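You operate a simulated robot arm through the tools that you are given. There is no shell and no other tool. Be economical: measure what you need, move in short steps, check, and stop when the job is done.

You run a simulated two-armed robot. Do the job below in one go: nothing can be reset, and whatever is moved stays where it is left.

Task
Tape the carton in the holder with the purple strip and unclamp it.
Fine: the strip is in the packing table drawer, shut it again; roll the strip down and push the roller back, then turn the black knob to FREE and slide the side open. Where these are worked on the way, their far stop is far enough and under half their travel is too little: packing table drawer.

The check looks at the end state, three seconds after you hand in, the way a careful person would. Anything else that was tipped, shoved, dropped, spilled or broken makes it a failure.

Robot
Two 7-joint arms with two-finger parallel grippers on one trunk, on a base that drives. Base frame: it is fixed to the floor where the robot stands at the start and does not move with it; the origin is under the middle of the robot, x ahead of it, y to its left, z up. Readings come in m, degrees, newtons and seconds.
The left shoulder is at the start at [0.05, 0.165, 1.155], the right one opposite. With the tool pointing down near the work surface each hand reaches from about 0.1 to 0.64 m from the robot's upright axis, wherever it stands, measured 20 degrees to its own side. Places, roughly: carton holder knob [0.6, 0.5, 0.8]; left flap holder with the green handle [0.8, 0.5, 1]; open carton (18x23x16 cm) [0.7, 0.4, 0.8]; packing table drawer [0.8, 0.1, 0.7]; right flap holder with the orange handle [0.9, 0.4, 1]; round blue bar of the roller [1, 0.5, 1.1]; sliding side of the carton holder [0.6, 0.5, 0.8]; stop bar of the roller track [1.1, -0.6, 0.8]. Payload 3.91 kg a hand.
The tool frame of a hand sits at the grasp point between the pads (the TCP): z along the fingers, y along the line on which they close. The tips reach 0.03 m beyond it. The gripper opens to 0.11 m. The fingers are 0.02 m wide and 0.01 m thick; the gripper's body (0.048 by 0.112 m) begins 0.055 m behind the TCP.
Orientation is told as [roll, pitch, yaw] about the base's x, y, z axes, in that order, counted from this pose: with the fingers straight down and closing along the base's y, the tool's x points along the base's -x, its y along +y and its z along -z.

Tools
- The arms move only by the tool play_rows. It takes "left_deltas", "right_deltas" or both (then of equal length, played together; a hand with none holds still); each is a list of rows, each a list of 7 numbers: the shift along the tool's x, y, z in m, then the turn, a rotation vector about the tool's x, y, z in degrees, then the opening, from 0 (shut) to 1 (fully open). In form: [[x, y, z, rx, ry, rz, fingers], ...]. A call has 1 to 12 rows; each row shifts and turns the commanded pose from where the row before left it, along the tool's axes as they then stand. Each row takes 0.2 s and may step no farther than 0.05 m and 8.6 degrees from the row before; otherwise, or with a gripper value out of range, the whole call is refused. Where a pose cannot be reached the arm comes as near as it can. A force on the tool above 80 N (or 10 N above the force at the start of the call, whichever is more), or a blocked arm, ends the call early, and 0.2 s more pass. Each finger travels about 0.045 m/s and halts on what it meets, pressing with about 23 N; the grip force reading is that of the motor and also rises with nothing between the fingers. The clock runs only during rows and for 0.2 s after the last one: add rows that do not move to give the fingers time. The reply holds the time, the measured pose of the TCP, the force on the tool along the base axes, the opening and the grip force, in the units named above and with some noise, with the torque about the TCP (base axes, N m) and any sound that the robot's microphone picked up.
- Cameras (640 x 400 px; columns grow to the right, rows downward): "scene" is now at [0.1106, 0.0332, 1.3324]; the picture's right is [0.37, -0.93, 0.00], its down [-0.49, -0.20, -0.85] and it looks along [0.79, 0.32, -0.53] (base axes); focal length 214 px, centre (320, 200). "left" rides on the left gripper at [0.072, -0.017, -0.103] in its tool frame; the picture's right is [0.23, 0.97, 0.00], its down [-0.76, 0.18, -0.62] and it looks along [-0.61, 0.14, 0.78] (tool axes); focal length 222 px, centre (320, 200). "right" rides on the right gripper at [0.072, 0.017, -0.103] in its tool frame; the picture's right is [-0.23, 0.97, 0.00], its down [-0.76, -0.18, -0.62] and it looks along [-0.61, -0.14, 0.78] (tool axes); focal length 222 px, centre (320, 200). There is no depth. A picture from a camera that has moved, and an enlarged one, comes with that camera's place and axes in the base frame and with its lens.
- get_image(camera): a new picture of that camera. It takes no simulated time.
- lift_body(by): slides the trunk up (or, below 0, down) by that many m; the arms and the scene camera ride with it, the base frame stays. It gives what a move gives, with no picture.
- drive_base(legs): drives the robot by 1 to 6 legs, each [ahead, left, turn to the left] in m, m and degrees, along the robot's own axes; the way and the turn of a leg run together, so that a leg with both is an arc; at most 1.5 m and 180 degrees a leg. The arms and the cameras ride along, it lands a little off, and it stops where it bumps. It gives what a move gives.
- aim_head(pan, tilt): turns the head with the scene camera to pan (to the left, within 80 degrees either way) and tilt (down, from -29 to 69), counted from straight ahead of the robot. It gives what a move gives.
- inspect(camera, box): a new picture of the part [left, top, right, bottom] of that camera's present view, enlarged. It takes no simulated time.
- finish_job(): hands the job in; it is judged then, once.

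Work in short steps. Places have to be worked out from the pictures, the camera data and where the tool is seen: move nearer, look again, correct. Check each grasp and each placing, and mend what went wrong. You have 120 turns and 92 pictures in all, those below and enlarged ones among them. Open the grippers and draw the arms clear of the work before you hand the job in, unless the task says otherwise; then end with one line.

The tools are called after "Emit:" as name(argument=value, ...) on one line, values as JSON. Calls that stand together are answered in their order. play_rows: Moves the arms, as the interface text tells. Its arguments: {"type":"object","properties":{"left_deltas":{"type":"array","items":{"type":"array","items":{"type":"number"}}},"right_deltas":{"type":"array","items":{"type":"array","items":{"type":"number"}}}},"required":[]} The other tools are called the same way: lift_body (by) slides the trunk up or down; drive_base (legs) drives the base; aim_head (pan, tilt) turns the head that bears the scene camera; get_image (camera) takes a picture; inspect (camera, box) takes an enlarged picture of a part of a camera's view; finish_job () hands the job in.

At the start:

```text
clock: 0.0
left_position: [0.3337, 0.4635, 1.2448]
left_tool_rot: [0.0, 0.0, 0.0]
left_ft_force: [-0.4, -0.6, 0.0]
left_ft_torque: [0.0, -0.01, 0.03]
left_grip_width: 0.1102
left_gripper_force: 0.0
right_position: [0.3469, 0.0655, 1.2567]
right_tool_rot: [0.0, 0.1, -0.1]
right_ft_force: [0.7, 0.5, -0.3]
right_ft_torque: [0.0, 0.0, 0.03]
right_grip_width: 0.1101
right_gripper_force: 0.0
trunk travel left (down, up): [-0.375, 0.128]
robot x, y, heading: [0.0018, -0.0024, 0.0]
head pan, tilt: [21.9, 31.7]
```

scene: 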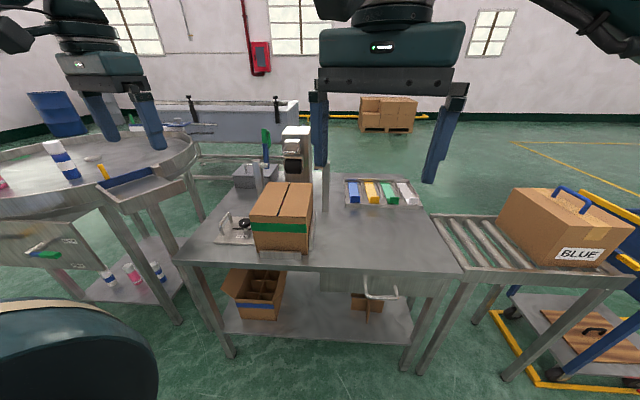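
right: 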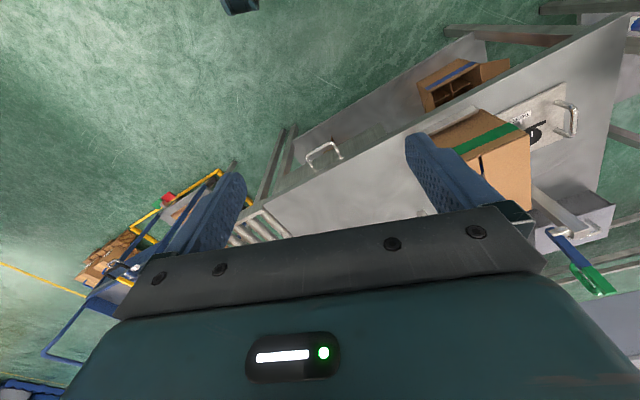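
left: 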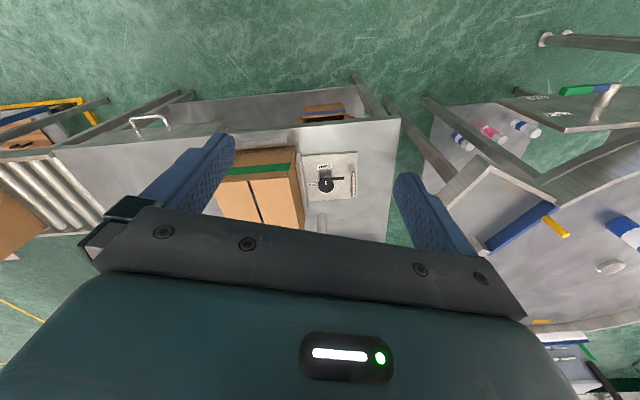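

I start by enlarging the holder area and the drawer in the scene view.

Emit:
inspect(camera="scene", box=[180, 110, 340, 260])

Emit:
inspect(camera="left", box=[200, 80, 420, 250])

Emit:
inspect(camera="right", box=[400, 30, 640, 310])

```text
2.67 times, centred on (260, 185) of scene
camera zoom: at [0.1106, 0.0332, 1.3324], right [0.37, -0.93, 0.0], down [-0.49, -0.2, -0.85], along [0.79, 0.32, -0.53], focal length 572 px, centre (480, 240)
```

zoom: 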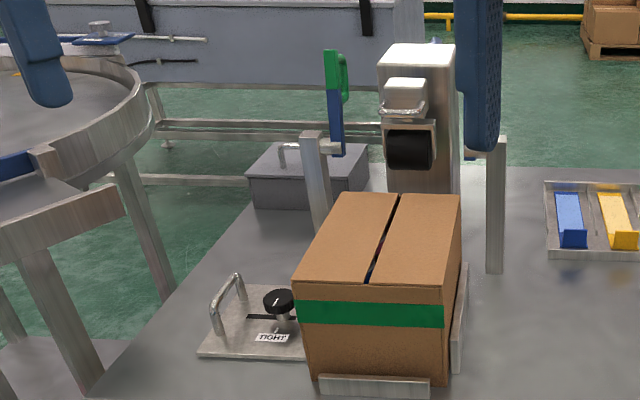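

```text
2.35 times, centred on (310, 165) of left
camera zoom: at [0.2602, 0.4466, 1.3481], right [-0.23, 0.97, 0.0], down [0.76, 0.18, 0.62], along [0.61, 0.14, -0.78], focal length 523 px, centre (344, 282)
```

zoom: 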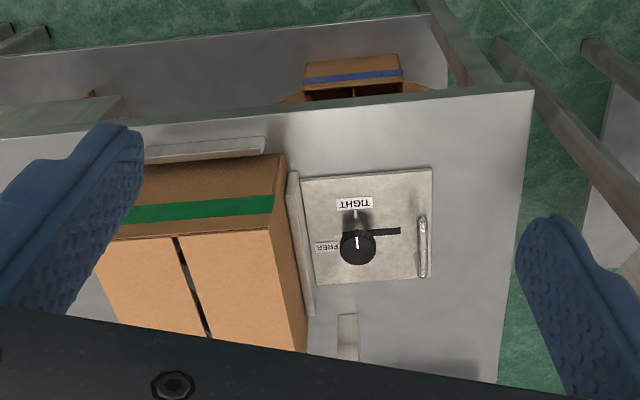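

```text
1.43 times, centred on (520, 170) of right
camera zoom: at [0.2733, 0.0827, 1.3582], right [0.23, 0.97, 0.0], down [0.76, -0.18, 0.62], along [0.61, -0.14, -0.78], focal length 317 px, centre (34, 243)
```

zoom: 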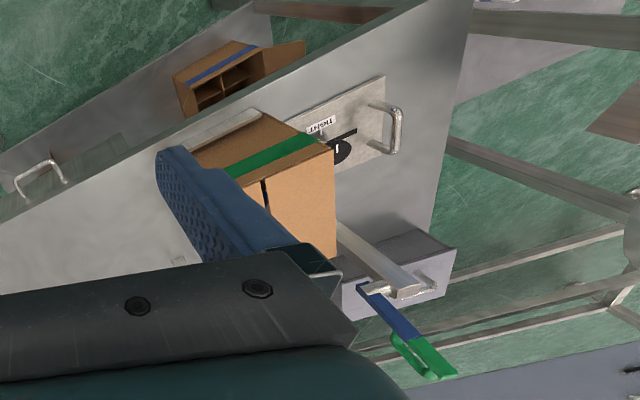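

The arms hide the post; I look around with the head first.

Emit:
aim_head(pan=35, tilt=30)

Emit:
get_image(camera="scene")

Emit:
aim_head(pan=-5, tilt=40)

Emit:
get_image(camera="scene")

```text
clock: 0.8
left_position: [0.3331, 0.4636, 1.2451]
left_tool_rot: [0.0, -0.1, 0.1]
left_ft_force: [-1.0, -0.7, -0.6]
left_ft_torque: [0.02, -0.03, 0.0]
left_grip_width: 0.1099
left_gripper_force: 0.1
right_position: [0.3461, 0.0663, 1.256]
right_tool_rot: [0.0, 0.0, 0.0]
right_ft_force: [-0.8, -0.7, 0.1]
right_ft_torque: [0.01, 0.0, -0.01]
right_grip_width: 0.1097
right_gripper_force: 0.1
trunk travel left (down, up): [-0.375, 0.128]
robot x, y, heading: [0.0013, 0.001, -0.1]
head pan, tilt: [35.0, 30.0]
```

```text
85 pictures are left
camera scene: at [0.1015, 0.0515, 1.335], right [0.57, -0.82, 0.0], down [-0.41, -0.29, -0.87], along [0.71, 0.5, -0.5], focal length 214 px, centre (320, 200)
```

scene: 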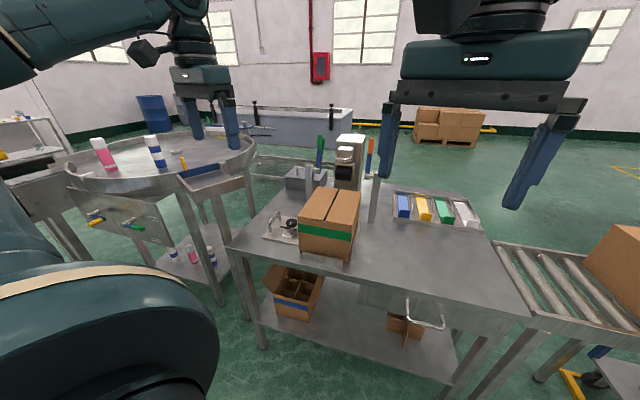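

```text
clock: 1.8
left_position: [0.3336, 0.4637, 1.2447]
left_tool_rot: [0.0, 0.0, -0.1]
left_ft_force: [0.7, -0.1, 0.4]
left_ft_torque: [0.02, 0.01, 0.02]
left_grip_width: 0.1101
left_gripper_force: 0.0
right_position: [0.3468, 0.0654, 1.2551]
right_tool_rot: [-0.1, 0.1, 0.0]
right_ft_force: [0.0, -0.4, 0.2]
right_ft_torque: [0.04, -0.01, -0.04]
right_grip_width: 0.1097
right_gripper_force: 0.2
trunk travel left (down, up): [-0.375, 0.128]
robot x, y, heading: [-0.0035, -0.0004, -0.3]
head pan, tilt: [-5.0, 40.0]
```

```text
84 pictures are left
camera scene: at [0.1121, -0.0076, 1.3197], right [-0.09, -1.0, 0.0], down [-0.64, 0.06, -0.77], along [0.76, -0.07, -0.64], focal length 214 px, centre (320, 200)
```

scene: 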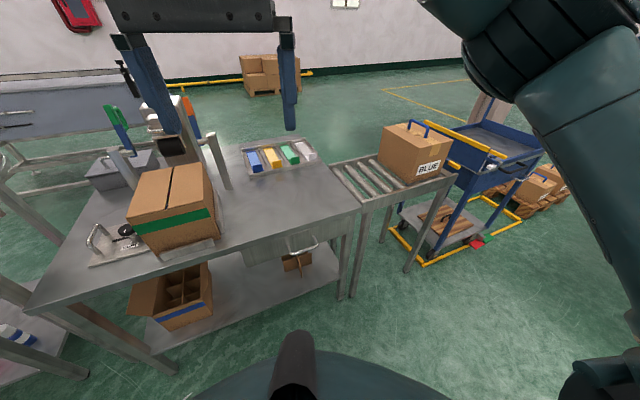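

Table's front edge runs from about (0.415,0.705) to (0.73,-0.22), so its heading is about 18.6°. I turn the robot to face it squarely and look.

Emit:
drive_base(legs=[[0, 0, 18.7]])

Emit:
aim_head(pan=0, tilt=38)

Emit:
get_image(camera="scene")

Emit:
get_image(camera="right")

```text
clock: 3.3
left_position: [0.1643, 0.5471, 1.2446]
left_tool_rot: [0.1, 0.1, 18.9]
left_ft_force: [0.4, 0.0, -0.3]
left_ft_torque: [0.03, 0.0, 0.01]
left_grip_width: 0.1099
left_gripper_force: 0.2
right_position: [0.3055, 0.1741, 1.2553]
right_tool_rot: [0.0, 0.0, 18.9]
right_ft_force: [1.3, -0.8, -0.7]
right_ft_torque: [0.0, -0.02, -0.01]
right_grip_width: 0.1099
right_gripper_force: 0.0
trunk travel left (down, up): [-0.375, 0.128]
robot x, y, heading: [-0.003, -0.0011, 19.1]
head pan, tilt: [-5.0, 40.0]
```

```text
clock: 3.9
left_position: [0.166, 0.5466, 1.2449]
left_tool_rot: [0.0, 0.0, 18.9]
left_ft_force: [-0.3, -0.3, -0.1]
left_ft_torque: [0.02, -0.01, 0.02]
left_grip_width: 0.1098
left_gripper_force: 0.0
right_position: [0.3063, 0.1745, 1.2547]
right_tool_rot: [-0.1, 0.1, 18.8]
right_ft_force: [-0.6, -0.8, -0.2]
right_ft_torque: [-0.02, 0.01, 0.03]
right_grip_width: 0.1098
right_gripper_force: 0.1
trunk travel left (down, up): [-0.375, 0.128]
robot x, y, heading: [0.0001, -0.0031, 18.8]
head pan, tilt: [0.0, 38.0]
```

```text
83 pictures are left
camera scene: at [0.1075, 0.0371, 1.3227], right [0.32, -0.95, 0.0], down [-0.58, -0.2, -0.79], along [0.75, 0.26, -0.62], focal length 214 px, centre (320, 200)
```

scene: 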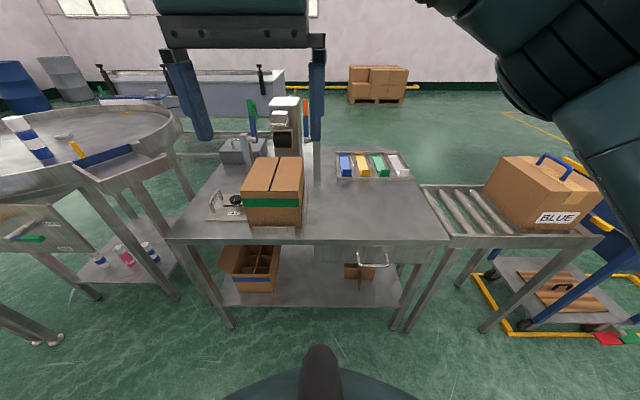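

```text
82 pictures are left
camera right: at [0.2319, 0.167, 1.3582], right [-0.1, 0.99, 0.0], down [0.78, 0.08, 0.62], along [0.62, 0.06, -0.78], focal length 222 px, centre (320, 200)
```

right: 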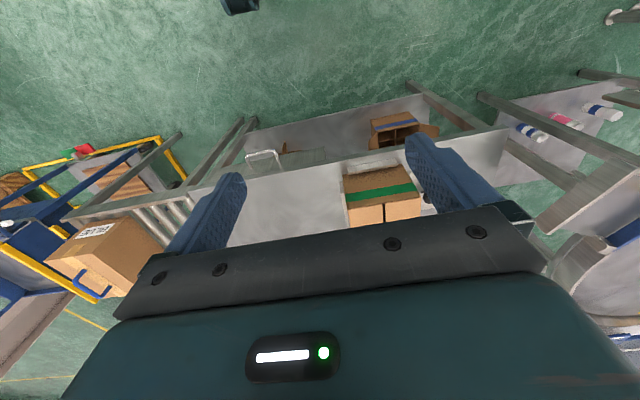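

Facing the table now. Triangulated drawer handle about (0.585,0.012,0.71). I bring the right hand low in front of the drawer for a closer look.

Emit:
play_rows(right_deltas=[[-0.006, -0.03, 0.038, 0, 0, 0, 1], [-0.006, -0.03, 0.038, 0, 0, 0, 1], [-0.006, -0.03, 0.038, 0, 0, 0, 1], [-0.006, -0.03, 0.038, 0, 0, 0, 1], [-0.006, -0.03, 0.038, 0, 0, 0, 1], [-0.006, -0.03, 0.038, 0, 0, 0, 1], [-0.006, -0.03, 0.038, 0, 0, 0, 1], [-0.006, -0.03, 0.038, 0, 0, 0, 1]])

Emit:
get_image(camera="right")

Emit:
inspect(camera="scene", box=[200, 80, 460, 300])

```text
clock: 5.7
left_position: [0.1647, 0.5474, 1.2458]
left_tool_rot: [0.1, 0.1, 19.0]
left_ft_force: [0.1, -0.9, 0.7]
left_ft_torque: [0.0, 0.03, -0.01]
left_grip_width: 0.1098
left_gripper_force: 0.0
right_position: [0.4307, -0.0381, 0.9493]
right_tool_rot: [0.0, 0.0, 19.0]
right_ft_force: [0.5, -0.2, 0.5]
right_ft_torque: [0.03, 0.01, -0.05]
right_grip_width: 0.11
right_gripper_force: 0.1
trunk travel left (down, up): [-0.375, 0.128]
robot x, y, heading: [-0.0009, -0.0038, 19.1]
head pan, tilt: [0.0, 38.0]
```

```text
81 pictures are left
camera right: at [0.3558, -0.0449, 1.0525], right [-0.1, 0.99, 0.0], down [0.78, 0.08, 0.62], along [0.62, 0.06, -0.78], focal length 222 px, centre (320, 200)
```

right: 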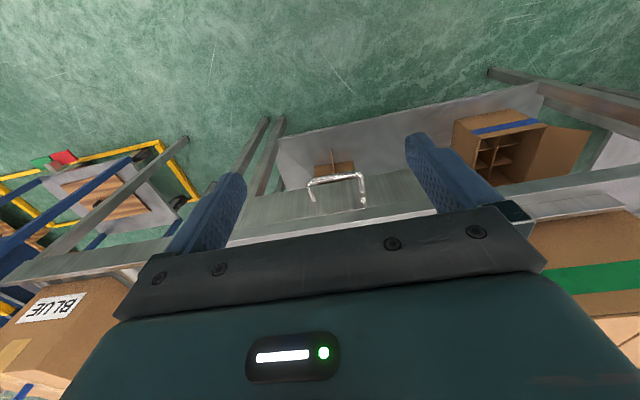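

```text
1.82 times, centred on (330, 190) of scene
camera zoom: at [0.1077, 0.0366, 1.3227], right [0.32, -0.95, 0.0], down [-0.58, -0.2, -0.79], along [0.75, 0.26, -0.62], focal length 390 px, centre (302, 218)
```

zoom: 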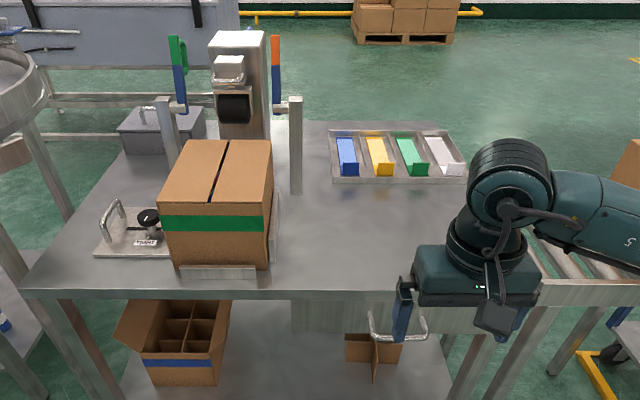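

Handle bar centre is about (0.58,0.01,0.69–0.71), protruding ~5 cm. I turn the right hand so its fingers close across the bar and tilt it forward.

Emit:
play_rows(right_deltas=[[0, 0, 0, 0, 0, 8.2, 1], [0, 0, 0, 0, 0, 8.2, 1], [0, 0, 0, 0, 0, 8.2, 1], [0, 0, 0, 0, 0, 8.2, 1], [0, 0, 0, 0, 0, 8.2, 1], [0, 0, 0, 0, 0, 8.2, 1], [0, 0, 0, 0, 0, 8.2, 1], [0, 0, 0, 0, 0, 8.2, 1], [0, 0, 0, 0, 0, 8.2, 1], [0, 0, 0, 0, 0, 8.2, 1], [0, 0, 0, 0, 0, 8.0, 1]])

Emit:
play_rows(right_deltas=[[0, 0, 0.01, -8, 0, 0, 1], [0, 0, 0.01, -8, 0, 0, 1], [0, 0, 0.01, -8, 0, 0, 1], [0, 0, 0.01, -8, 0, 0, 1], [0, 0, 0.01, -8, 0, 0, 1], [0, 0, 0.01, -8, 0, 0, 1]])

Emit:
get_image(camera="right")

Emit:
get_image(camera="scene")

```text
clock: 8.1
left_position: [0.1651, 0.5467, 1.2452]
left_tool_rot: [0.1, -0.1, 18.9]
left_ft_force: [0.1, 0.7, 0.5]
left_ft_torque: [0.0, 0.05, -0.03]
left_grip_width: 0.11
left_gripper_force: 0.0
right_position: [0.4299, -0.0373, 0.9512]
right_tool_rot: [0.0, 0.1, -71.3]
right_ft_force: [-0.1, 0.5, -0.2]
right_ft_torque: [0.01, -0.01, 0.03]
right_grip_width: 0.1097
right_gripper_force: 0.1
trunk travel left (down, up): [-0.375, 0.128]
robot x, y, heading: [0.0006, -0.0023, 19.1]
head pan, tilt: [0.0, 38.0]
```

```text
clock: 9.5
left_position: [0.1647, 0.5487, 1.2441]
left_tool_rot: [-0.1, 0.1, 18.9]
left_ft_force: [0.0, 0.2, 0.4]
left_ft_torque: [0.01, 0.02, -0.01]
left_grip_width: 0.1102
left_gripper_force: 0.0
right_position: [0.4363, -0.0078, 0.9003]
right_tool_rot: [45.4, 2.0, -69.0]
right_ft_force: [-0.1, 1.2, -0.4]
right_ft_torque: [0.01, 0.02, -0.03]
right_grip_width: 0.1098
right_gripper_force: 0.0
right hand out of reach, approached as far as the arm can: row 6
trunk travel left (down, up): [-0.375, 0.128]
robot x, y, heading: [0.0012, 0.0031, 18.9]
head pan, tilt: [0.0, 38.0]
```

```text
79 pictures are left
camera right: at [0.3526, 0.0347, 0.9874], right [0.73, 0.01, 0.69], down [-0.25, -0.92, 0.28], along [0.64, -0.38, -0.67], focal length 222 px, centre (320, 200)
```

right: 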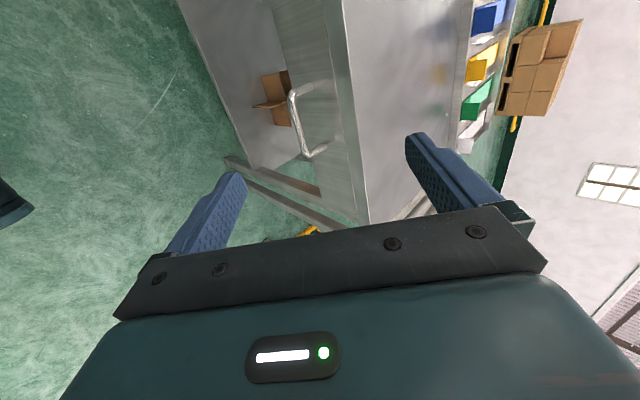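

```text
78 pictures are left
camera scene: at [0.1077, 0.0385, 1.3226], right [0.32, -0.95, 0.0], down [-0.58, -0.2, -0.79], along [0.75, 0.25, -0.62], focal length 214 px, centre (320, 200)
```

scene: 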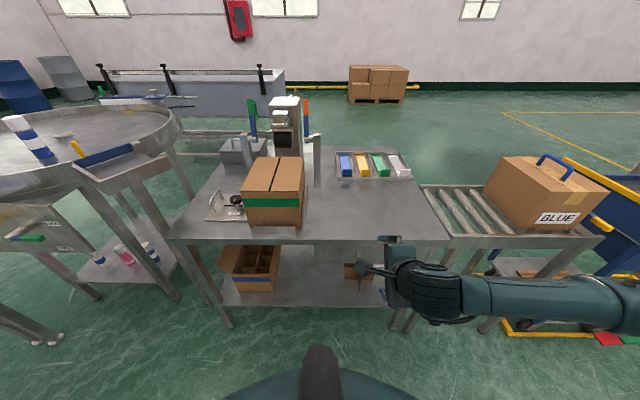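

Handle sits around (0.578,0.008,0.70). I advance most of the way, fingers straddling the bar line.

Emit:
play_rows(right_deltas=[[-0.007, -0.009, 0.04, 0, 0, 0, 1], [-0.007, -0.009, 0.04, 0, 0, 0, 1], [-0.007, -0.009, 0.04, 0, 0, 0, 1], [-0.007, -0.009, 0.04, 0, 0, 0, 1]])

Emit:
get_image(camera="right")

Emit:
inspect(camera="scene", box=[300, 200, 460, 300])

```text
clock: 10.5
left_position: [0.1659, 0.5463, 1.2449]
left_tool_rot: [0.0, 0.0, 18.9]
left_ft_force: [-0.5, -0.2, -0.2]
left_ft_torque: [-0.04, 0.0, 0.02]
left_grip_width: 0.11
left_gripper_force: 0.0
right_position: [0.5057, 0.0152, 0.813]
right_tool_rot: [44.8, 1.7, -69.5]
right_ft_force: [0.2, 0.0, 0.5]
right_ft_torque: [0.0, 0.0, -0.02]
right_grip_width: 0.1101
right_gripper_force: 0.0
right hand out of reach, approached as far as the arm can: row 1, 3, 4
trunk travel left (down, up): [-0.375, 0.128]
robot x, y, heading: [-0.0022, 0.0004, 18.8]
head pan, tilt: [0.0, 38.0]
```

```text
77 pictures are left
camera right: at [0.4246, 0.0602, 0.8998], right [0.73, 0.01, 0.68], down [-0.26, -0.92, 0.29], along [0.63, -0.39, -0.67], focal length 222 px, centre (320, 200)
```

right: 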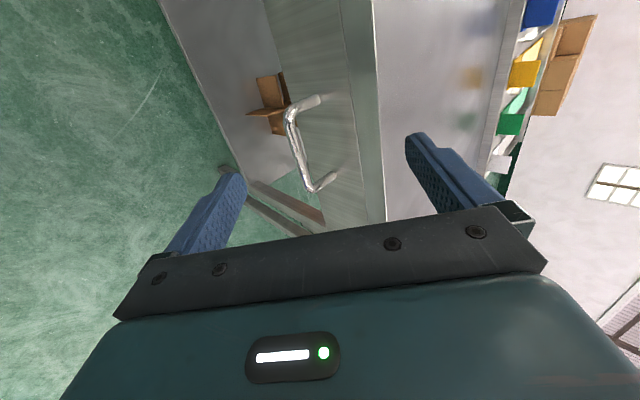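

```text
4.00 times, centred on (380, 250) of scene
camera zoom: at [0.1079, 0.0378, 1.3227], right [0.32, -0.95, 0.0], down [-0.58, -0.2, -0.79], along [0.75, 0.25, -0.62], focal length 858 px, centre (80, 0)
```

zoom: 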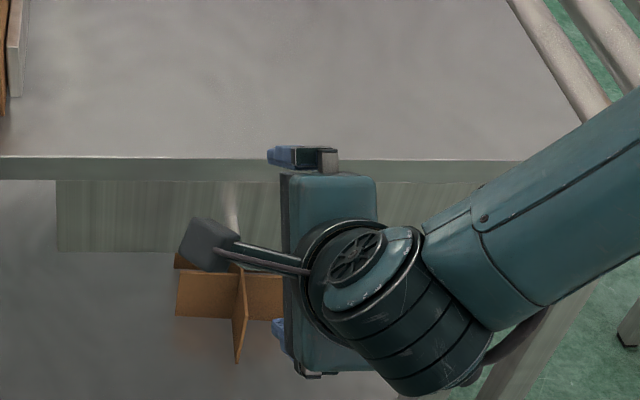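

The arm is near a joint limit, so I use the trunk: lowering 0.10 m brings the fingers to the bar's height just in front of it.

Emit:
lift_body(by=-0.1)

Emit:
get_image(camera="right")

```text
clock: 11.8
left_position: [0.1648, 0.5473, 1.1443]
left_tool_rot: [-0.1, 0.0, 18.8]
left_ft_force: [-0.8, 0.5, 0.2]
left_ft_torque: [0.0, 0.0, -0.03]
left_grip_width: 0.1102
left_gripper_force: 0.1
right_position: [0.5068, 0.0156, 0.7137]
right_tool_rot: [44.9, 1.6, -69.5]
right_ft_force: [-0.6, -0.9, -0.1]
right_ft_torque: [-0.01, -0.03, -0.02]
right_grip_width: 0.11
right_gripper_force: 0.1
trunk travel left (down, up): [-0.275, 0.228]
robot x, y, heading: [0.0025, -0.0048, 18.8]
head pan, tilt: [0.0, 38.0]
```

```text
75 pictures are left
camera right: at [0.4238, 0.0599, 0.8001], right [0.73, 0.01, 0.68], down [-0.26, -0.92, 0.29], along [0.63, -0.39, -0.67], focal length 222 px, centre (320, 200)
```

right: 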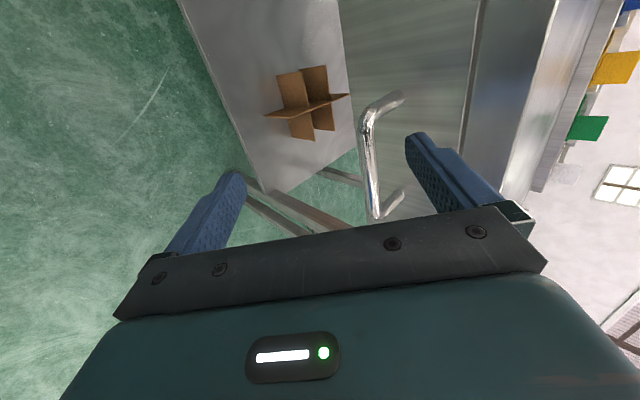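

Bar refined to (0.588,0.012,0.690). I move the TCP onto it with the arm, narrowing the fingers a bit to clear the drawer front.

Emit:
play_rows(right_deltas=[[0, 0.009, 0.016, 0, 0, 0, 0.8], [0, 0.009, 0.016, 0, 0, 0, 0.8], [0, 0.009, 0.016, 0, 0, 0, 0.8], [0, 0.006, 0.012, 0, 0, 0, 0.8]])

Emit:
get_image(camera="right")

```text
clock: 12.8
left_position: [0.1593, 0.5442, 1.1504]
left_tool_rot: [0.0, -0.5, 18.8]
left_ft_force: [-0.3, -0.3, -0.6]
left_ft_torque: [-0.05, 0.03, -0.01]
left_grip_width: 0.11
left_gripper_force: 0.0
right_position: [0.5594, 0.0366, 0.6987]
right_tool_rot: [45.1, 1.8, -69.4]
right_ft_force: [-54.7, -32.7, 41.8]
right_ft_torque: [0.97, -3.08, -1.26]
right_grip_width: 0.0803
right_gripper_force: 0.1
trunk travel left (down, up): [-0.275, 0.228]
robot x, y, heading: [-0.0004, -0.0006, 18.7]
head pan, tilt: [0.0, 38.0]
```

```text
74 pictures are left
camera right: at [0.4774, 0.0807, 0.7859], right [0.73, 0.01, 0.68], down [-0.26, -0.92, 0.29], along [0.63, -0.39, -0.67], focal length 222 px, centre (320, 200)
```

right: 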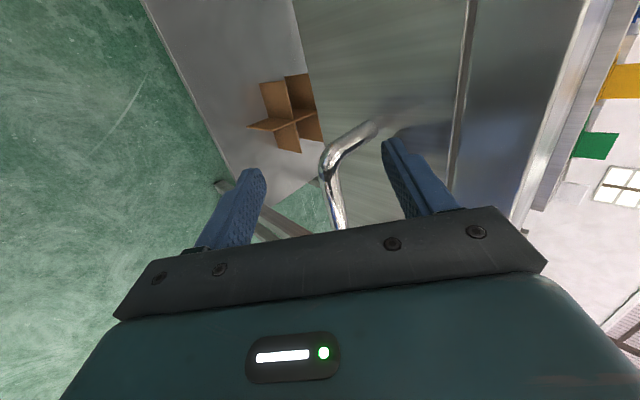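

The upper finger touches the drawer front (74 N). I back off 6 mm and shift right slightly, then close on the bar.

Emit:
play_rows(right_deltas=[[-0.01, -0.004, -0.008, 0, 0, 0, 0.8], [-0.005, 0, 0, 0, 0, 0, 0.5], [0, 0, 0, 0, 0, 0, 0], [0, 0, 0, 0, 0, 0, 0], [0, 0, 0, 0, 0, 0, 0], [0, 0, 0, 0, 0, 0, 0], [0, 0, 0, 0, 0, 0, 0]])

Emit:
get_image(camera="right")

```text
clock: 14.4
left_position: [0.1639, 0.5474, 1.1451]
left_tool_rot: [-0.1, -0.1, 18.9]
left_ft_force: [0.2, 0.6, -0.3]
left_ft_torque: [0.0, 0.01, 0.01]
left_grip_width: 0.1099
left_gripper_force: 0.1
right_position: [0.5651, 0.0224, 0.6986]
right_tool_rot: [45.2, 1.7, -69.4]
right_ft_force: [4.1, -1.4, 16.3]
right_ft_torque: [-0.24, -0.21, 0.2]
right_grip_width: 0.0129
right_gripper_force: 44.6
trunk travel left (down, up): [-0.275, 0.228]
robot x, y, heading: [0.0033, 0.0002, 18.8]
head pan, tilt: [0.0, 38.0]
```

```text
73 pictures are left
camera right: at [0.4827, 0.0668, 0.7855], right [0.73, 0.01, 0.68], down [-0.26, -0.92, 0.29], along [0.63, -0.39, -0.67], focal length 222 px, centre (320, 200)
```

right: 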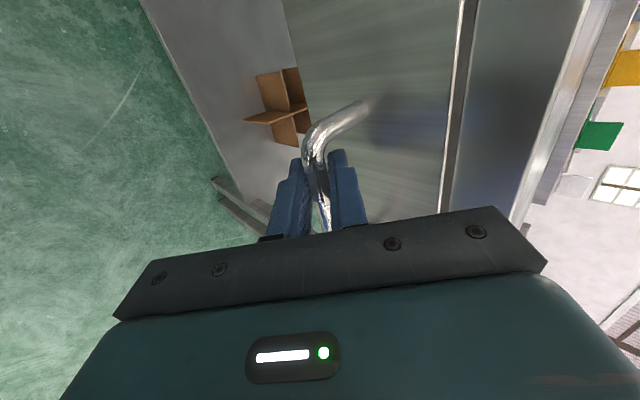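

The bar is gripped (12.9 mm). I pull straight toward the robot.

Emit:
play_rows(right_deltas=[[0, -0.022, -0.021, 0, 0, 0, 0], [0, -0.022, -0.021, 0, 0, 0, 0], [0, -0.022, -0.021, 0, 0, 0, 0], [0, -0.022, -0.021, 0, 0, 0, 0], [0, -0.022, -0.021, 0, 0, 0, 0]])

Emit:
get_image(camera="right")

Emit:
get_image(camera="scene")

```text
clock: 15.7
left_position: [0.1681, 0.5445, 1.1462]
left_tool_rot: [0.1, 0.1, 19.0]
left_ft_force: [-0.8, 0.3, 0.2]
left_ft_torque: [-0.01, -0.01, -0.02]
left_grip_width: 0.11
left_gripper_force: 0.0
right_position: [0.472, -0.0, 0.7031]
right_tool_rot: [42.8, 0.4, -70.8]
right_ft_force: [10.4, -36.6, -37.9]
right_ft_torque: [-0.63, -0.03, -0.37]
right_grip_width: 0.0141
right_gripper_force: 44.8
right hand out of reach, approached as far as the arm can: row 1, 2, 3, 4, 5
trunk travel left (down, up): [-0.275, 0.228]
robot x, y, heading: [0.0009, -0.0023, 19.0]
head pan, tilt: [0.0, 38.0]
```

```text
72 pictures are left
camera right: at [0.3933, 0.0497, 0.7898], right [0.75, 0.01, 0.66], down [-0.27, -0.9, 0.33], along [0.6, -0.43, -0.67], focal length 222 px, centre (320, 200)
```

right: 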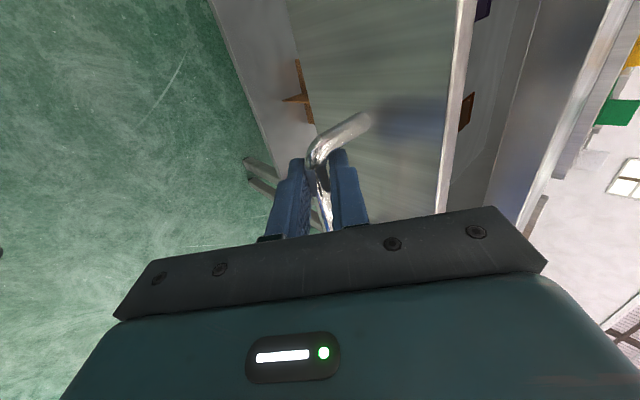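

```text
71 pictures are left
camera scene: at [0.1109, 0.0347, 1.222], right [0.32, -0.95, 0.0], down [-0.59, -0.2, -0.79], along [0.74, 0.26, -0.62], focal length 214 px, centre (320, 200)
```

scene: 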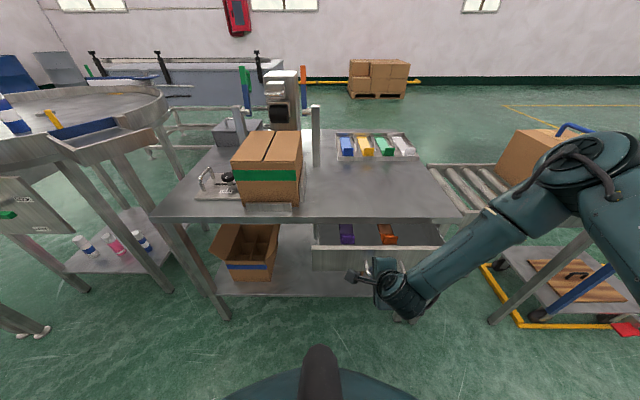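

Drawer opens; purple strip left, orange right inside. The arm is stressed, so I back the base 0.12 m to pull further.

Emit:
drive_base(legs=[[-0.12, 0, 0]])

Emit:
get_image(camera="scene")

```text
clock: 16.9
left_position: [0.057, 0.506, 1.1458]
left_tool_rot: [0.1, 0.2, 19.0]
left_ft_force: [0.3, 0.5, 0.4]
left_ft_torque: [0.05, 0.0, 0.01]
left_grip_width: 0.11
left_gripper_force: 0.1
right_position: [0.3612, -0.0348, 0.7038]
right_tool_rot: [43.0, 0.4, -70.7]
right_ft_force: [10.1, -34.6, -37.4]
right_ft_torque: [-0.35, 0.29, -0.51]
right_grip_width: 0.0142
right_gripper_force: 45.6
trunk travel left (down, up): [-0.275, 0.228]
robot x, y, heading: [-0.1147, -0.0354, 19.3]
head pan, tilt: [0.0, 38.0]
```

```text
70 pictures are left
camera scene: at [0.0, -0.0029, 1.2223], right [0.33, -0.95, 0.0], down [-0.59, -0.2, -0.79], along [0.74, 0.26, -0.62], focal length 214 px, centre (320, 200)
```

scene: 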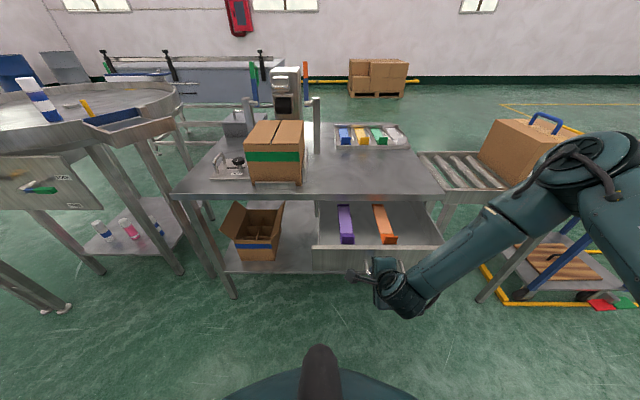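

Now ~0.21 m open. I try a little more.

Emit:
drive_base(legs=[[-0.06, 0, 0]])

Emit:
inspect(camera="scene", box=[290, 170, 450, 280])

```text
clock: 17.9
left_position: [-0.0009, 0.4888, 1.1451]
left_tool_rot: [0.1, 0.0, 19.0]
left_ft_force: [0.0, 0.5, -0.5]
left_ft_torque: [0.01, 0.01, 0.01]
left_grip_width: 0.1098
left_gripper_force: 0.0
right_position: [0.3052, -0.0546, 0.7037]
right_tool_rot: [43.0, 0.4, -70.8]
right_ft_force: [0.9, -6.3, -16.9]
right_ft_torque: [-0.27, -0.03, -0.7]
right_grip_width: 0.014
right_gripper_force: 45.1
trunk travel left (down, up): [-0.275, 0.228]
robot x, y, heading: [-0.1683, -0.0576, 19.0]
head pan, tilt: [0.0, 38.0]
```

```text
3.64 times, centred on (370, 225) of scene
camera zoom: at [-0.058, -0.0204, 1.2224], right [0.33, -0.95, 0.0], down [-0.58, -0.2, -0.79], along [0.74, 0.26, -0.62], focal length 780 px, centre (138, 109)
```

zoom: 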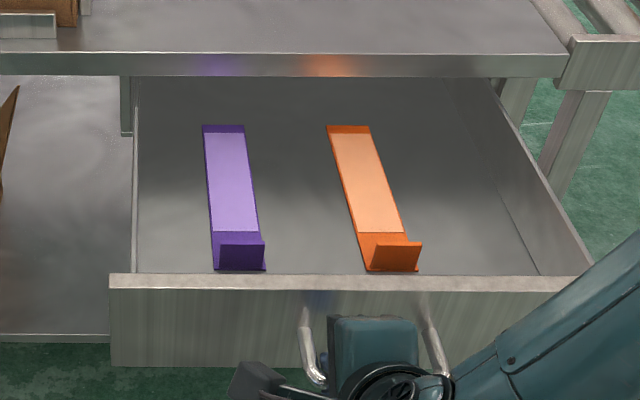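

The drawer is well open (~0.27 m) and the purple strip has an upright tab near the drawer front. I release the handle and back the right hand away.

Emit:
play_rows(right_deltas=[[0, 0, 0, 0, 0, 0, 0.5], [0, 0, 0, 0, 0, 0, 0.5], [0, 0, 0, 0, 0, 0, 0.5], [0, 0, -0.02, 0, 0, 0, 0.5], [0, 0, -0.03, 0, 0, 0, 0.5], [0, 0, -0.03, 0, 0, 0, 0.5], [0, 0, -0.03, 0, 0, 0, 0.5]])

Emit:
get_image(camera="right")

Emit:
get_image(camera="left")

```text
clock: 19.4
left_position: [-0.0044, 0.4888, 1.1457]
left_tool_rot: [0.0, 0.0, 18.9]
left_ft_force: [-0.3, 0.0, 0.5]
left_ft_torque: [0.0, 0.03, 0.02]
left_grip_width: 0.11
left_gripper_force: 0.0
right_position: [0.2346, -0.0788, 0.7847]
right_tool_rot: [43.1, 0.2, -70.8]
right_ft_force: [-0.1, 0.4, -0.6]
right_ft_torque: [0.02, 0.01, 0.0]
right_grip_width: 0.0548
right_gripper_force: 0.0
trunk travel left (down, up): [-0.275, 0.228]
robot x, y, heading: [-0.1656, -0.0613, 19.1]
head pan, tilt: [0.0, 38.0]
```

```text
68 pictures are left
camera right: at [0.1554, -0.0304, 0.8718], right [0.75, 0.02, 0.66], down [-0.27, -0.9, 0.33], along [0.61, -0.43, -0.67], focal length 222 px, centre (320, 200)
```

right: 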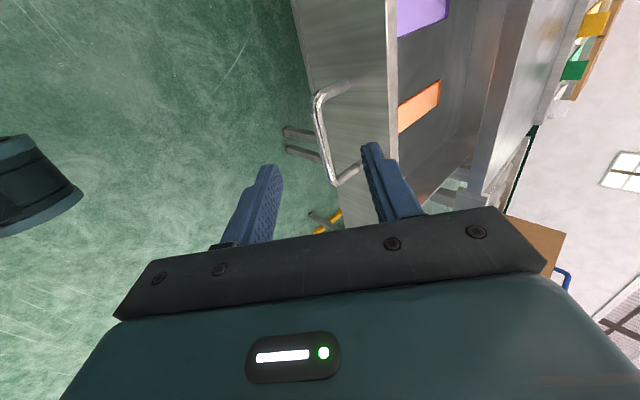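

```text
67 pictures are left
camera left: at [-0.0663, 0.4496, 1.2481], right [-0.53, 0.85, 0.0], down [0.66, 0.42, 0.62], along [0.53, 0.33, -0.78], focal length 222 px, centre (320, 200)
```

left: 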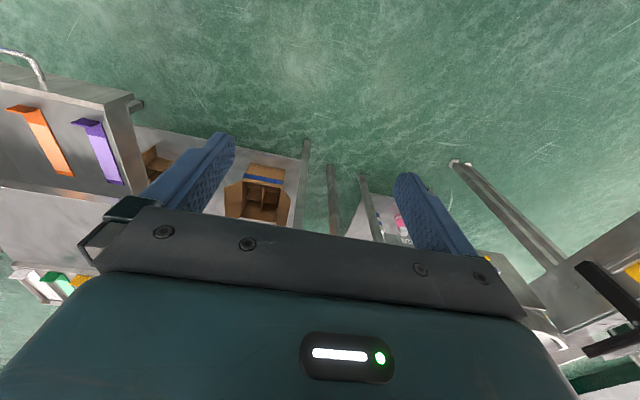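

Purple tab top is at about (0.417,0.047,0.69). I shift the base right 0.25 m then 0.08 m ahead so the left arm can reach it comfortably.

Emit:
drive_base(legs=[[0, -0.25, 0], [0.08, 0, 0]])

Emit:
get_image(camera="scene")

```text
clock: 22.9
left_position: [0.1556, 0.2778, 1.1449]
left_tool_rot: [0.0, 0.1, 19.0]
left_ft_force: [1.2, 0.1, -0.5]
left_ft_torque: [0.02, 0.05, -0.01]
left_grip_width: 0.1103
left_gripper_force: 0.0
right_position: [0.3925, -0.2915, 0.784]
right_tool_rot: [43.0, 0.3, -70.8]
right_ft_force: [0.1, 0.1, 0.3]
right_ft_torque: [0.01, -0.03, 0.0]
right_grip_width: 0.0551
right_gripper_force: 0.0
trunk travel left (down, up): [-0.275, 0.228]
robot x, y, heading: [-0.008, -0.2699, 19.0]
head pan, tilt: [0.0, 38.0]
```

```text
66 pictures are left
camera scene: at [0.0988, -0.2326, 1.2226], right [0.33, -0.95, 0.0], down [-0.58, -0.2, -0.79], along [0.74, 0.26, -0.62], focal length 214 px, centre (320, 200)
```

scene: 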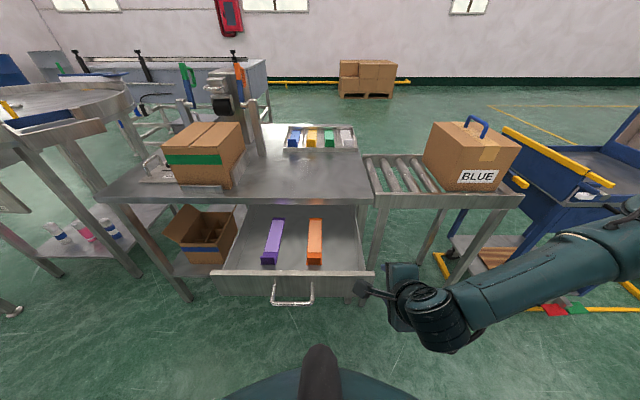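

I bring the left hand over the tab at z≈0.87, then rotate it so the fingers close across the tab's faces.

Emit:
play_rows(left_deltas=[[-0.016, -0.0303, 0.028, 0, 0, 0, 1], [-0.016, -0.0303, 0.028, 0, 0, 0, 1], [-0.016, -0.0303, 0.028, 0, 0, 0, 1], [-0.016, -0.0303, 0.028, 0, 0, 0, 1], [-0.016, -0.0303, 0.028, 0, 0, 0, 1], [-0.016, -0.0303, 0.028, 0, 0, 0, 1], [-0.016, -0.0303, 0.028, 0, 0, 0, 1], [-0.016, -0.0303, 0.028, 0, 0, 0, 1], [-0.016, -0.0303, 0.028, 0, 0, 0, 1], [-0.016, -0.0303, 0.025, 0, 0, 0, 1]])

Emit:
play_rows(left_deltas=[[0, 0, 0, 0, 0, -8.2, 1], [0, 0, 0, 0, 0, -8.2, 1], [0, 0, 0, 0, 0, -8.2, 1], [0, 0, 0, 0, 0, -8.2, 1], [0, 0, 0, 0, 0, -8.2, 1], [0, 0, 0, 0, 0, -8.2, 1], [0, 0, 0, 0, 0, -8.2, 1], [0, 0, 0, 0, 0, -8.2, 1], [0, 0, 0, 0, 0, -8.2, 1], [0, 0, 0, 0, 0, -8.2, 1], [0, 0, 0, 0, 0, -8, 1]])

Emit:
get_image(camera="left")

Emit:
inspect(camera="scene", box=[200, 170, 400, 310])

```text
clock: 25.1
left_position: [0.3978, 0.0489, 0.8695]
left_tool_rot: [0.0, 0.0, 19.1]
left_ft_force: [-0.1, 0.3, 0.2]
left_ft_torque: [0.03, 0.01, 0.04]
left_grip_width: 0.11
left_gripper_force: 0.0
left hand out of reach, approached as far as the arm can: row 10
right_position: [0.3907, -0.2918, 0.7847]
right_tool_rot: [43.1, 0.1, -70.7]
right_ft_force: [-0.4, -0.1, 0.3]
right_ft_torque: [0.01, -0.01, -0.03]
right_grip_width: 0.055
right_gripper_force: 0.1
trunk travel left (down, up): [-0.275, 0.228]
robot x, y, heading: [-0.01, -0.2672, 19.0]
head pan, tilt: [0.0, 38.0]
```

```text
clock: 27.5
left_position: [0.3988, 0.0466, 0.871]
left_tool_rot: [0.0, 0.1, 109.3]
left_ft_force: [-0.3, -0.2, 0.8]
left_ft_torque: [0.0, -0.02, 0.01]
left_grip_width: 0.11
left_gripper_force: 0.0
right_position: [0.393, -0.2919, 0.7846]
right_tool_rot: [43.0, 0.2, -70.8]
right_ft_force: [0.1, 0.1, -0.2]
right_ft_torque: [0.0, 0.01, 0.0]
right_grip_width: 0.0553
right_gripper_force: 0.0
trunk travel left (down, up): [-0.275, 0.228]
robot x, y, heading: [-0.0107, -0.2677, 18.7]
head pan, tilt: [0.0, 38.0]
```

```text
65 pictures are left
camera left: at [0.4358, -0.0159, 0.9741], right [-0.85, -0.53, 0.0], down [-0.42, 0.66, 0.62], along [-0.33, 0.53, -0.78], focal length 222 px, centre (320, 200)
```

left: 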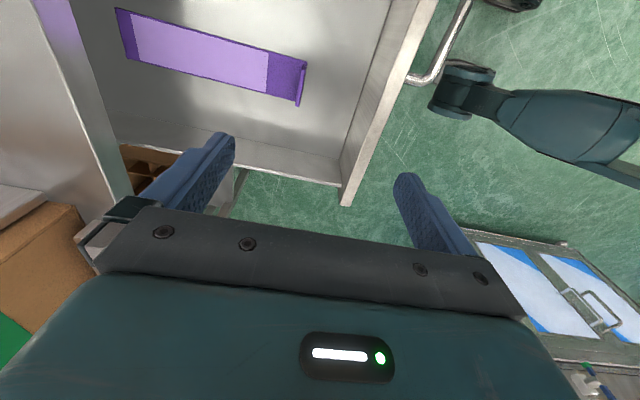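

```text
2.86 times, centred on (300, 240) of scene
camera zoom: at [0.0983, -0.2328, 1.2227], right [0.33, -0.95, 0.0], down [-0.58, -0.2, -0.79], along [0.74, 0.26, -0.62], focal length 613 px, centre (377, 86)
```

zoom: 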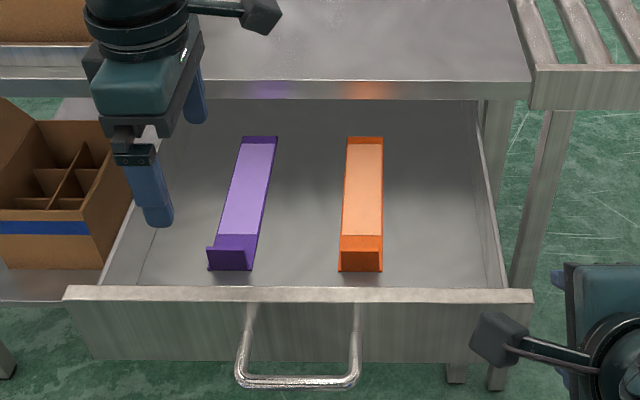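

Triangulated tab top at (0.424,0.043,0.689), drawer rim ~0.74. I align above the tab with half-open fingers, descend partway and look.

Emit:
play_rows(left_deltas=[[0.011, -0.022, 0, 0, 0, 0, 0.5], [0, 0, 0.04, 0, 0, 0, 0.5], [0, 0, 0.04, 0, 0, 0, 0.5], [0, 0, 0.03, 0, 0, 0, 0.5]])

Emit:
get_image(camera="left")

Emit:
inspect(camera="scene", box=[200, 170, 400, 310])

```text
clock: 28.5
left_position: [0.3637, 0.073, 0.7861]
left_tool_rot: [0.0, 0.0, 109.0]
left_ft_force: [0.8, 0.6, 0.9]
left_ft_torque: [-0.02, 0.03, -0.01]
left_grip_width: 0.055
left_gripper_force: 0.0
left hand out of reach, approached as far as the arm can: row 1, 2, 3, 4
right_position: [0.3924, -0.2916, 0.7842]
right_tool_rot: [43.1, 0.2, -70.7]
right_ft_force: [-0.5, 0.6, 0.9]
right_ft_torque: [0.01, 0.03, -0.04]
right_grip_width: 0.0548
right_gripper_force: 0.0
trunk travel left (down, up): [-0.275, 0.228]
robot x, y, heading: [-0.0095, -0.2693, 19.2]
head pan, tilt: [0.0, 38.0]
```

```text
63 pictures are left
camera left: at [0.4027, 0.0092, 0.8903], right [-0.85, -0.53, 0.0], down [-0.42, 0.66, 0.62], along [-0.33, 0.53, -0.78], focal length 222 px, centre (320, 200)
```

left: 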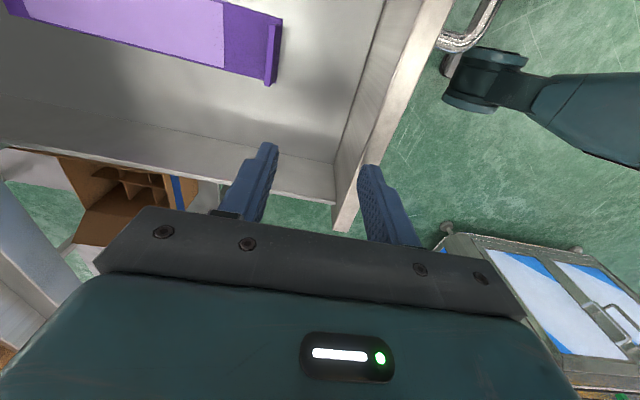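

```text
2.86 times, centred on (300, 240) of scene
camera zoom: at [0.0983, -0.2328, 1.2227], right [0.33, -0.95, 0.0], down [-0.58, -0.2, -0.79], along [0.74, 0.26, -0.62], focal length 613 px, centre (377, 86)
```

zoom: 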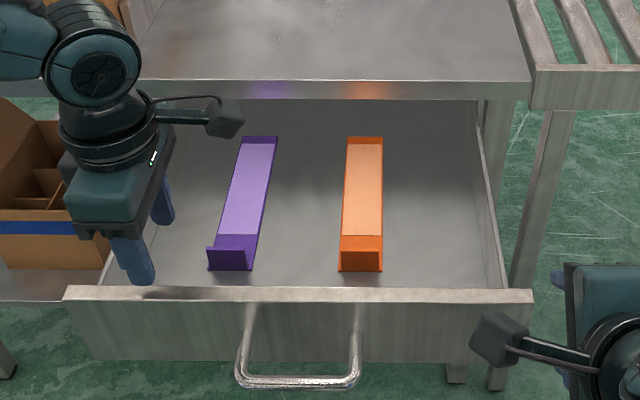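

The arm stalls here with the trunk lowered. I raise the trunk back 0.1 m and retry from the nominal height.

Emit:
lift_body(by=0.1)

Emit:
play_rows(left_deltas=[[0.02, -0.033, 0, 0, 0, 0, 0.5], [0.02, -0.033, 0, 0, 0, 0, 0.5]])

```text
clock: 29.9
left_position: [0.3644, 0.0717, 0.8868]
left_tool_rot: [0.0, 0.0, 109.0]
left_ft_force: [0.3, -0.3, -0.1]
left_ft_torque: [-0.01, 0.0, -0.01]
left_grip_width: 0.0548
left_gripper_force: 0.1
right_position: [0.3924, -0.2913, 0.8848]
right_tool_rot: [43.0, 0.2, -70.6]
right_ft_force: [0.1, 0.2, 0.5]
right_ft_torque: [-0.01, 0.04, 0.02]
right_grip_width: 0.0549
right_gripper_force: 0.2
trunk travel left (down, up): [-0.375, 0.128]
robot x, y, heading: [-0.0096, -0.267, 19.0]
head pan, tilt: [0.0, 38.0]
```

```text
clock: 30.5
left_position: [0.3878, 0.0779, 0.9158]
left_tool_rot: [0.0, 0.0, 109.0]
left_ft_force: [-0.2, 0.1, -0.6]
left_ft_torque: [0.0, 0.02, -0.01]
left_grip_width: 0.0548
left_gripper_force: 0.0
left hand out of reach, approached as far as the arm can: row 1, 2
right_position: [0.3924, -0.2923, 0.8838]
right_tool_rot: [43.0, 0.2, -70.7]
right_ft_force: [-0.1, 0.7, -0.2]
right_ft_torque: [0.04, 0.03, 0.0]
right_grip_width: 0.0553
right_gripper_force: 0.1
trunk travel left (down, up): [-0.375, 0.128]
robot x, y, heading: [-0.0109, -0.2708, 19.1]
head pan, tilt: [0.0, 38.0]
```

The reach with this wrist yaw is short; I drive 0.08 m nearer.

Emit:
drive_base(legs=[[0.08, -0.02, 0]])

Emit:
play_rows(left_deltas=[[0.03, 0.01, 0.03, 0, 0, 0, 0.5], [0.03, 0.01, 0.03, 0, 0, 0, 0.5], [0.03, 0.01, 0.03, 0, 0, 0, 0.5]])

Emit:
get_image(camera="scene")

```text
clock: 31.5
left_position: [0.4702, 0.0857, 0.9153]
left_tool_rot: [0.1, 0.2, 109.0]
left_ft_force: [-0.8, -0.3, -0.6]
left_ft_torque: [-0.01, 0.01, 0.0]
left_grip_width: 0.055
left_gripper_force: 0.1
right_position: [0.4749, -0.2838, 0.8842]
right_tool_rot: [43.0, 0.3, -70.8]
right_ft_force: [0.0, 0.4, 0.5]
right_ft_torque: [0.0, -0.02, 0.0]
right_grip_width: 0.0553
right_gripper_force: 0.0
trunk travel left (down, up): [-0.375, 0.128]
robot x, y, heading: [0.0714, -0.2638, 18.7]
head pan, tilt: [0.0, 38.0]
```

```text
clock: 32.3
left_position: [0.4088, 0.0384, 0.8794]
left_tool_rot: [-0.2, 0.2, 109.1]
left_ft_force: [-0.2, -0.1, -0.3]
left_ft_torque: [0.0, 0.01, 0.01]
left_grip_width: 0.0549
left_gripper_force: 0.1
left hand out of reach, approached as far as the arm can: row 1, 2, 3
right_position: [0.4749, -0.2856, 0.884]
right_tool_rot: [43.0, 0.3, -70.8]
right_ft_force: [0.4, 0.1, 0.7]
right_ft_torque: [-0.02, -0.01, 0.01]
right_grip_width: 0.0552
right_gripper_force: 0.1
trunk travel left (down, up): [-0.375, 0.128]
robot x, y, heading: [0.0741, -0.2597, 19.1]
head pan, tilt: [0.0, 38.0]
```

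```text
61 pictures are left
camera scene: at [0.1803, -0.2257, 1.3227], right [0.33, -0.95, 0.0], down [-0.58, -0.2, -0.79], along [0.74, 0.26, -0.62], focal length 214 px, centre (320, 200)
```

scene: 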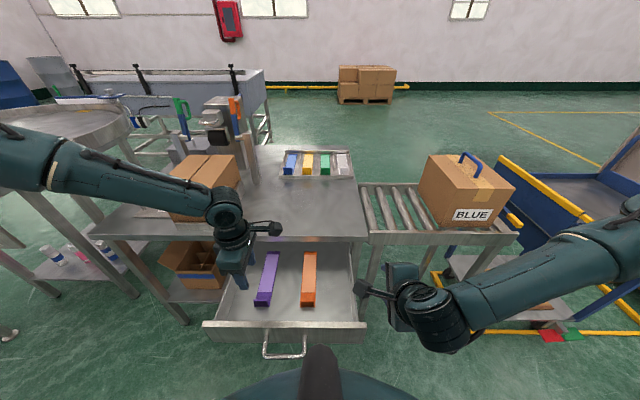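

The forearm now comes in from the left; a larger side offset should free it. I shift the base 0.1 m right and continue.

Emit:
drive_base(legs=[[0.0, -0.1, 0]])

Emit:
play_rows(left_deltas=[[-0.03, -0.005, 0.0, 0, 0, 0, 0.5], [-0.03, -0.005, 0.0, 0, 0, 0, 0.5], [-0.03, -0.005, 0.0, 0, 0, 0, 0.5], [0, 0, 0.03, 0, 0, 0, 0.5], [0, 0, 0.03, 0, 0, 0, 0.5]])

```text
clock: 33.9
left_position: [0.4421, -0.0562, 0.8797]
left_tool_rot: [-0.1, 0.2, 109.0]
left_ft_force: [0.5, 0.5, 0.5]
left_ft_torque: [-0.01, 0.01, -0.02]
left_grip_width: 0.0549
left_gripper_force: 0.0
right_position: [0.5077, -0.3814, 0.8844]
right_tool_rot: [43.0, 0.3, -70.7]
right_ft_force: [0.6, 0.7, -0.9]
right_ft_torque: [-0.02, 0.01, -0.01]
right_grip_width: 0.0551
right_gripper_force: 0.0
trunk travel left (down, up): [-0.375, 0.128]
robot x, y, heading: [0.1037, -0.3588, 18.9]
head pan, tilt: [0.0, 38.0]
```

```text
clock: 35.1
left_position: [0.4276, 0.0334, 0.8188]
left_tool_rot: [-0.3, 0.2, 109.1]
left_ft_force: [-0.3, 0.0, 0.3]
left_ft_torque: [0.01, -0.01, 0.02]
left_grip_width: 0.0551
left_gripper_force: 0.0
right_position: [0.5076, -0.3798, 0.8844]
right_tool_rot: [43.0, 0.3, -70.8]
right_ft_force: [-0.5, 0.0, -0.1]
right_ft_torque: [-0.01, 0.0, -0.03]
right_grip_width: 0.0548
right_gripper_force: 0.0
trunk travel left (down, up): [-0.375, 0.128]
robot x, y, heading: [0.105, -0.3573, 18.7]
head pan, tilt: [0.0, 38.0]
```

Reach is good now. I fine-align and descend to 0.76, then check.

Emit:
play_rows(left_deltas=[[-0.01, 0, 0.03, 0, 0, 0, 0.5], [0, 0, 0.025, 0, 0, 0, 0.5]])

Emit:
get_image(camera="left")

Emit:
inspect(camera="scene", box=[160, 200, 360, 340])

```text
clock: 35.7
left_position: [0.4058, 0.0505, 0.7959]
left_tool_rot: [-0.2, 0.1, 109.0]
left_ft_force: [0.8, -0.1, 0.2]
left_ft_torque: [-0.01, 0.02, -0.03]
left_grip_width: 0.0549
left_gripper_force: 0.1
left hand out of reach, approached as far as the arm can: row 1, 2
right_position: [0.5071, -0.3803, 0.8851]
right_tool_rot: [43.0, 0.4, -70.9]
right_ft_force: [0.1, 0.0, -0.4]
right_ft_torque: [0.01, -0.01, 0.01]
right_grip_width: 0.0553
right_gripper_force: 0.1
trunk travel left (down, up): [-0.375, 0.128]
robot x, y, heading: [0.106, -0.362, 19.1]
head pan, tilt: [0.0, 38.0]
```

```text
60 pictures are left
camera left: at [0.4448, -0.0123, 0.8998], right [-0.85, -0.53, 0.0], down [-0.42, 0.66, 0.62], along [-0.33, 0.53, -0.79], focal length 222 px, centre (320, 200)
```

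left: 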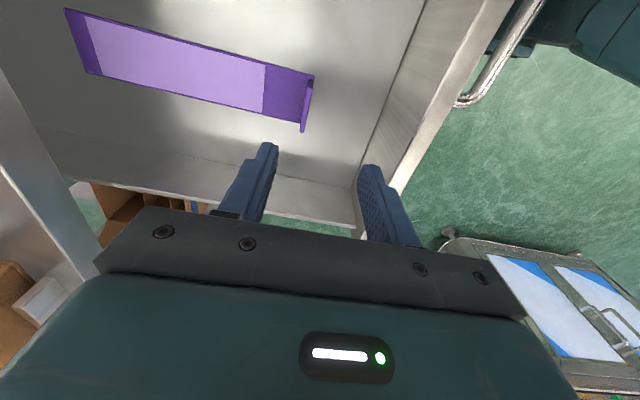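

```text
2.86 times, centred on (260, 270) of scene
camera zoom: at [0.2133, -0.3213, 1.3227], right [0.33, -0.95, 0.0], down [-0.58, -0.2, -0.79], along [0.75, 0.26, -0.62], focal length 613 px, centre (491, 0)
```

zoom: 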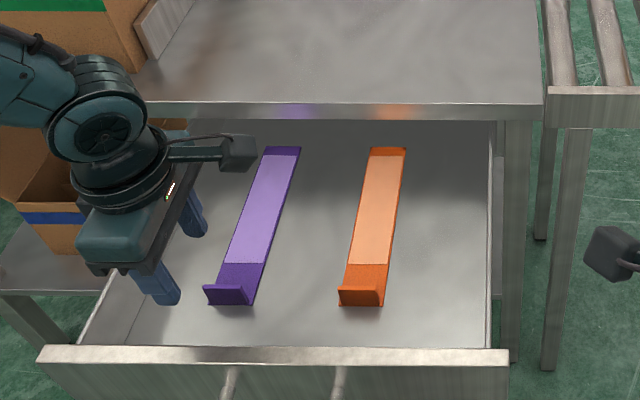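

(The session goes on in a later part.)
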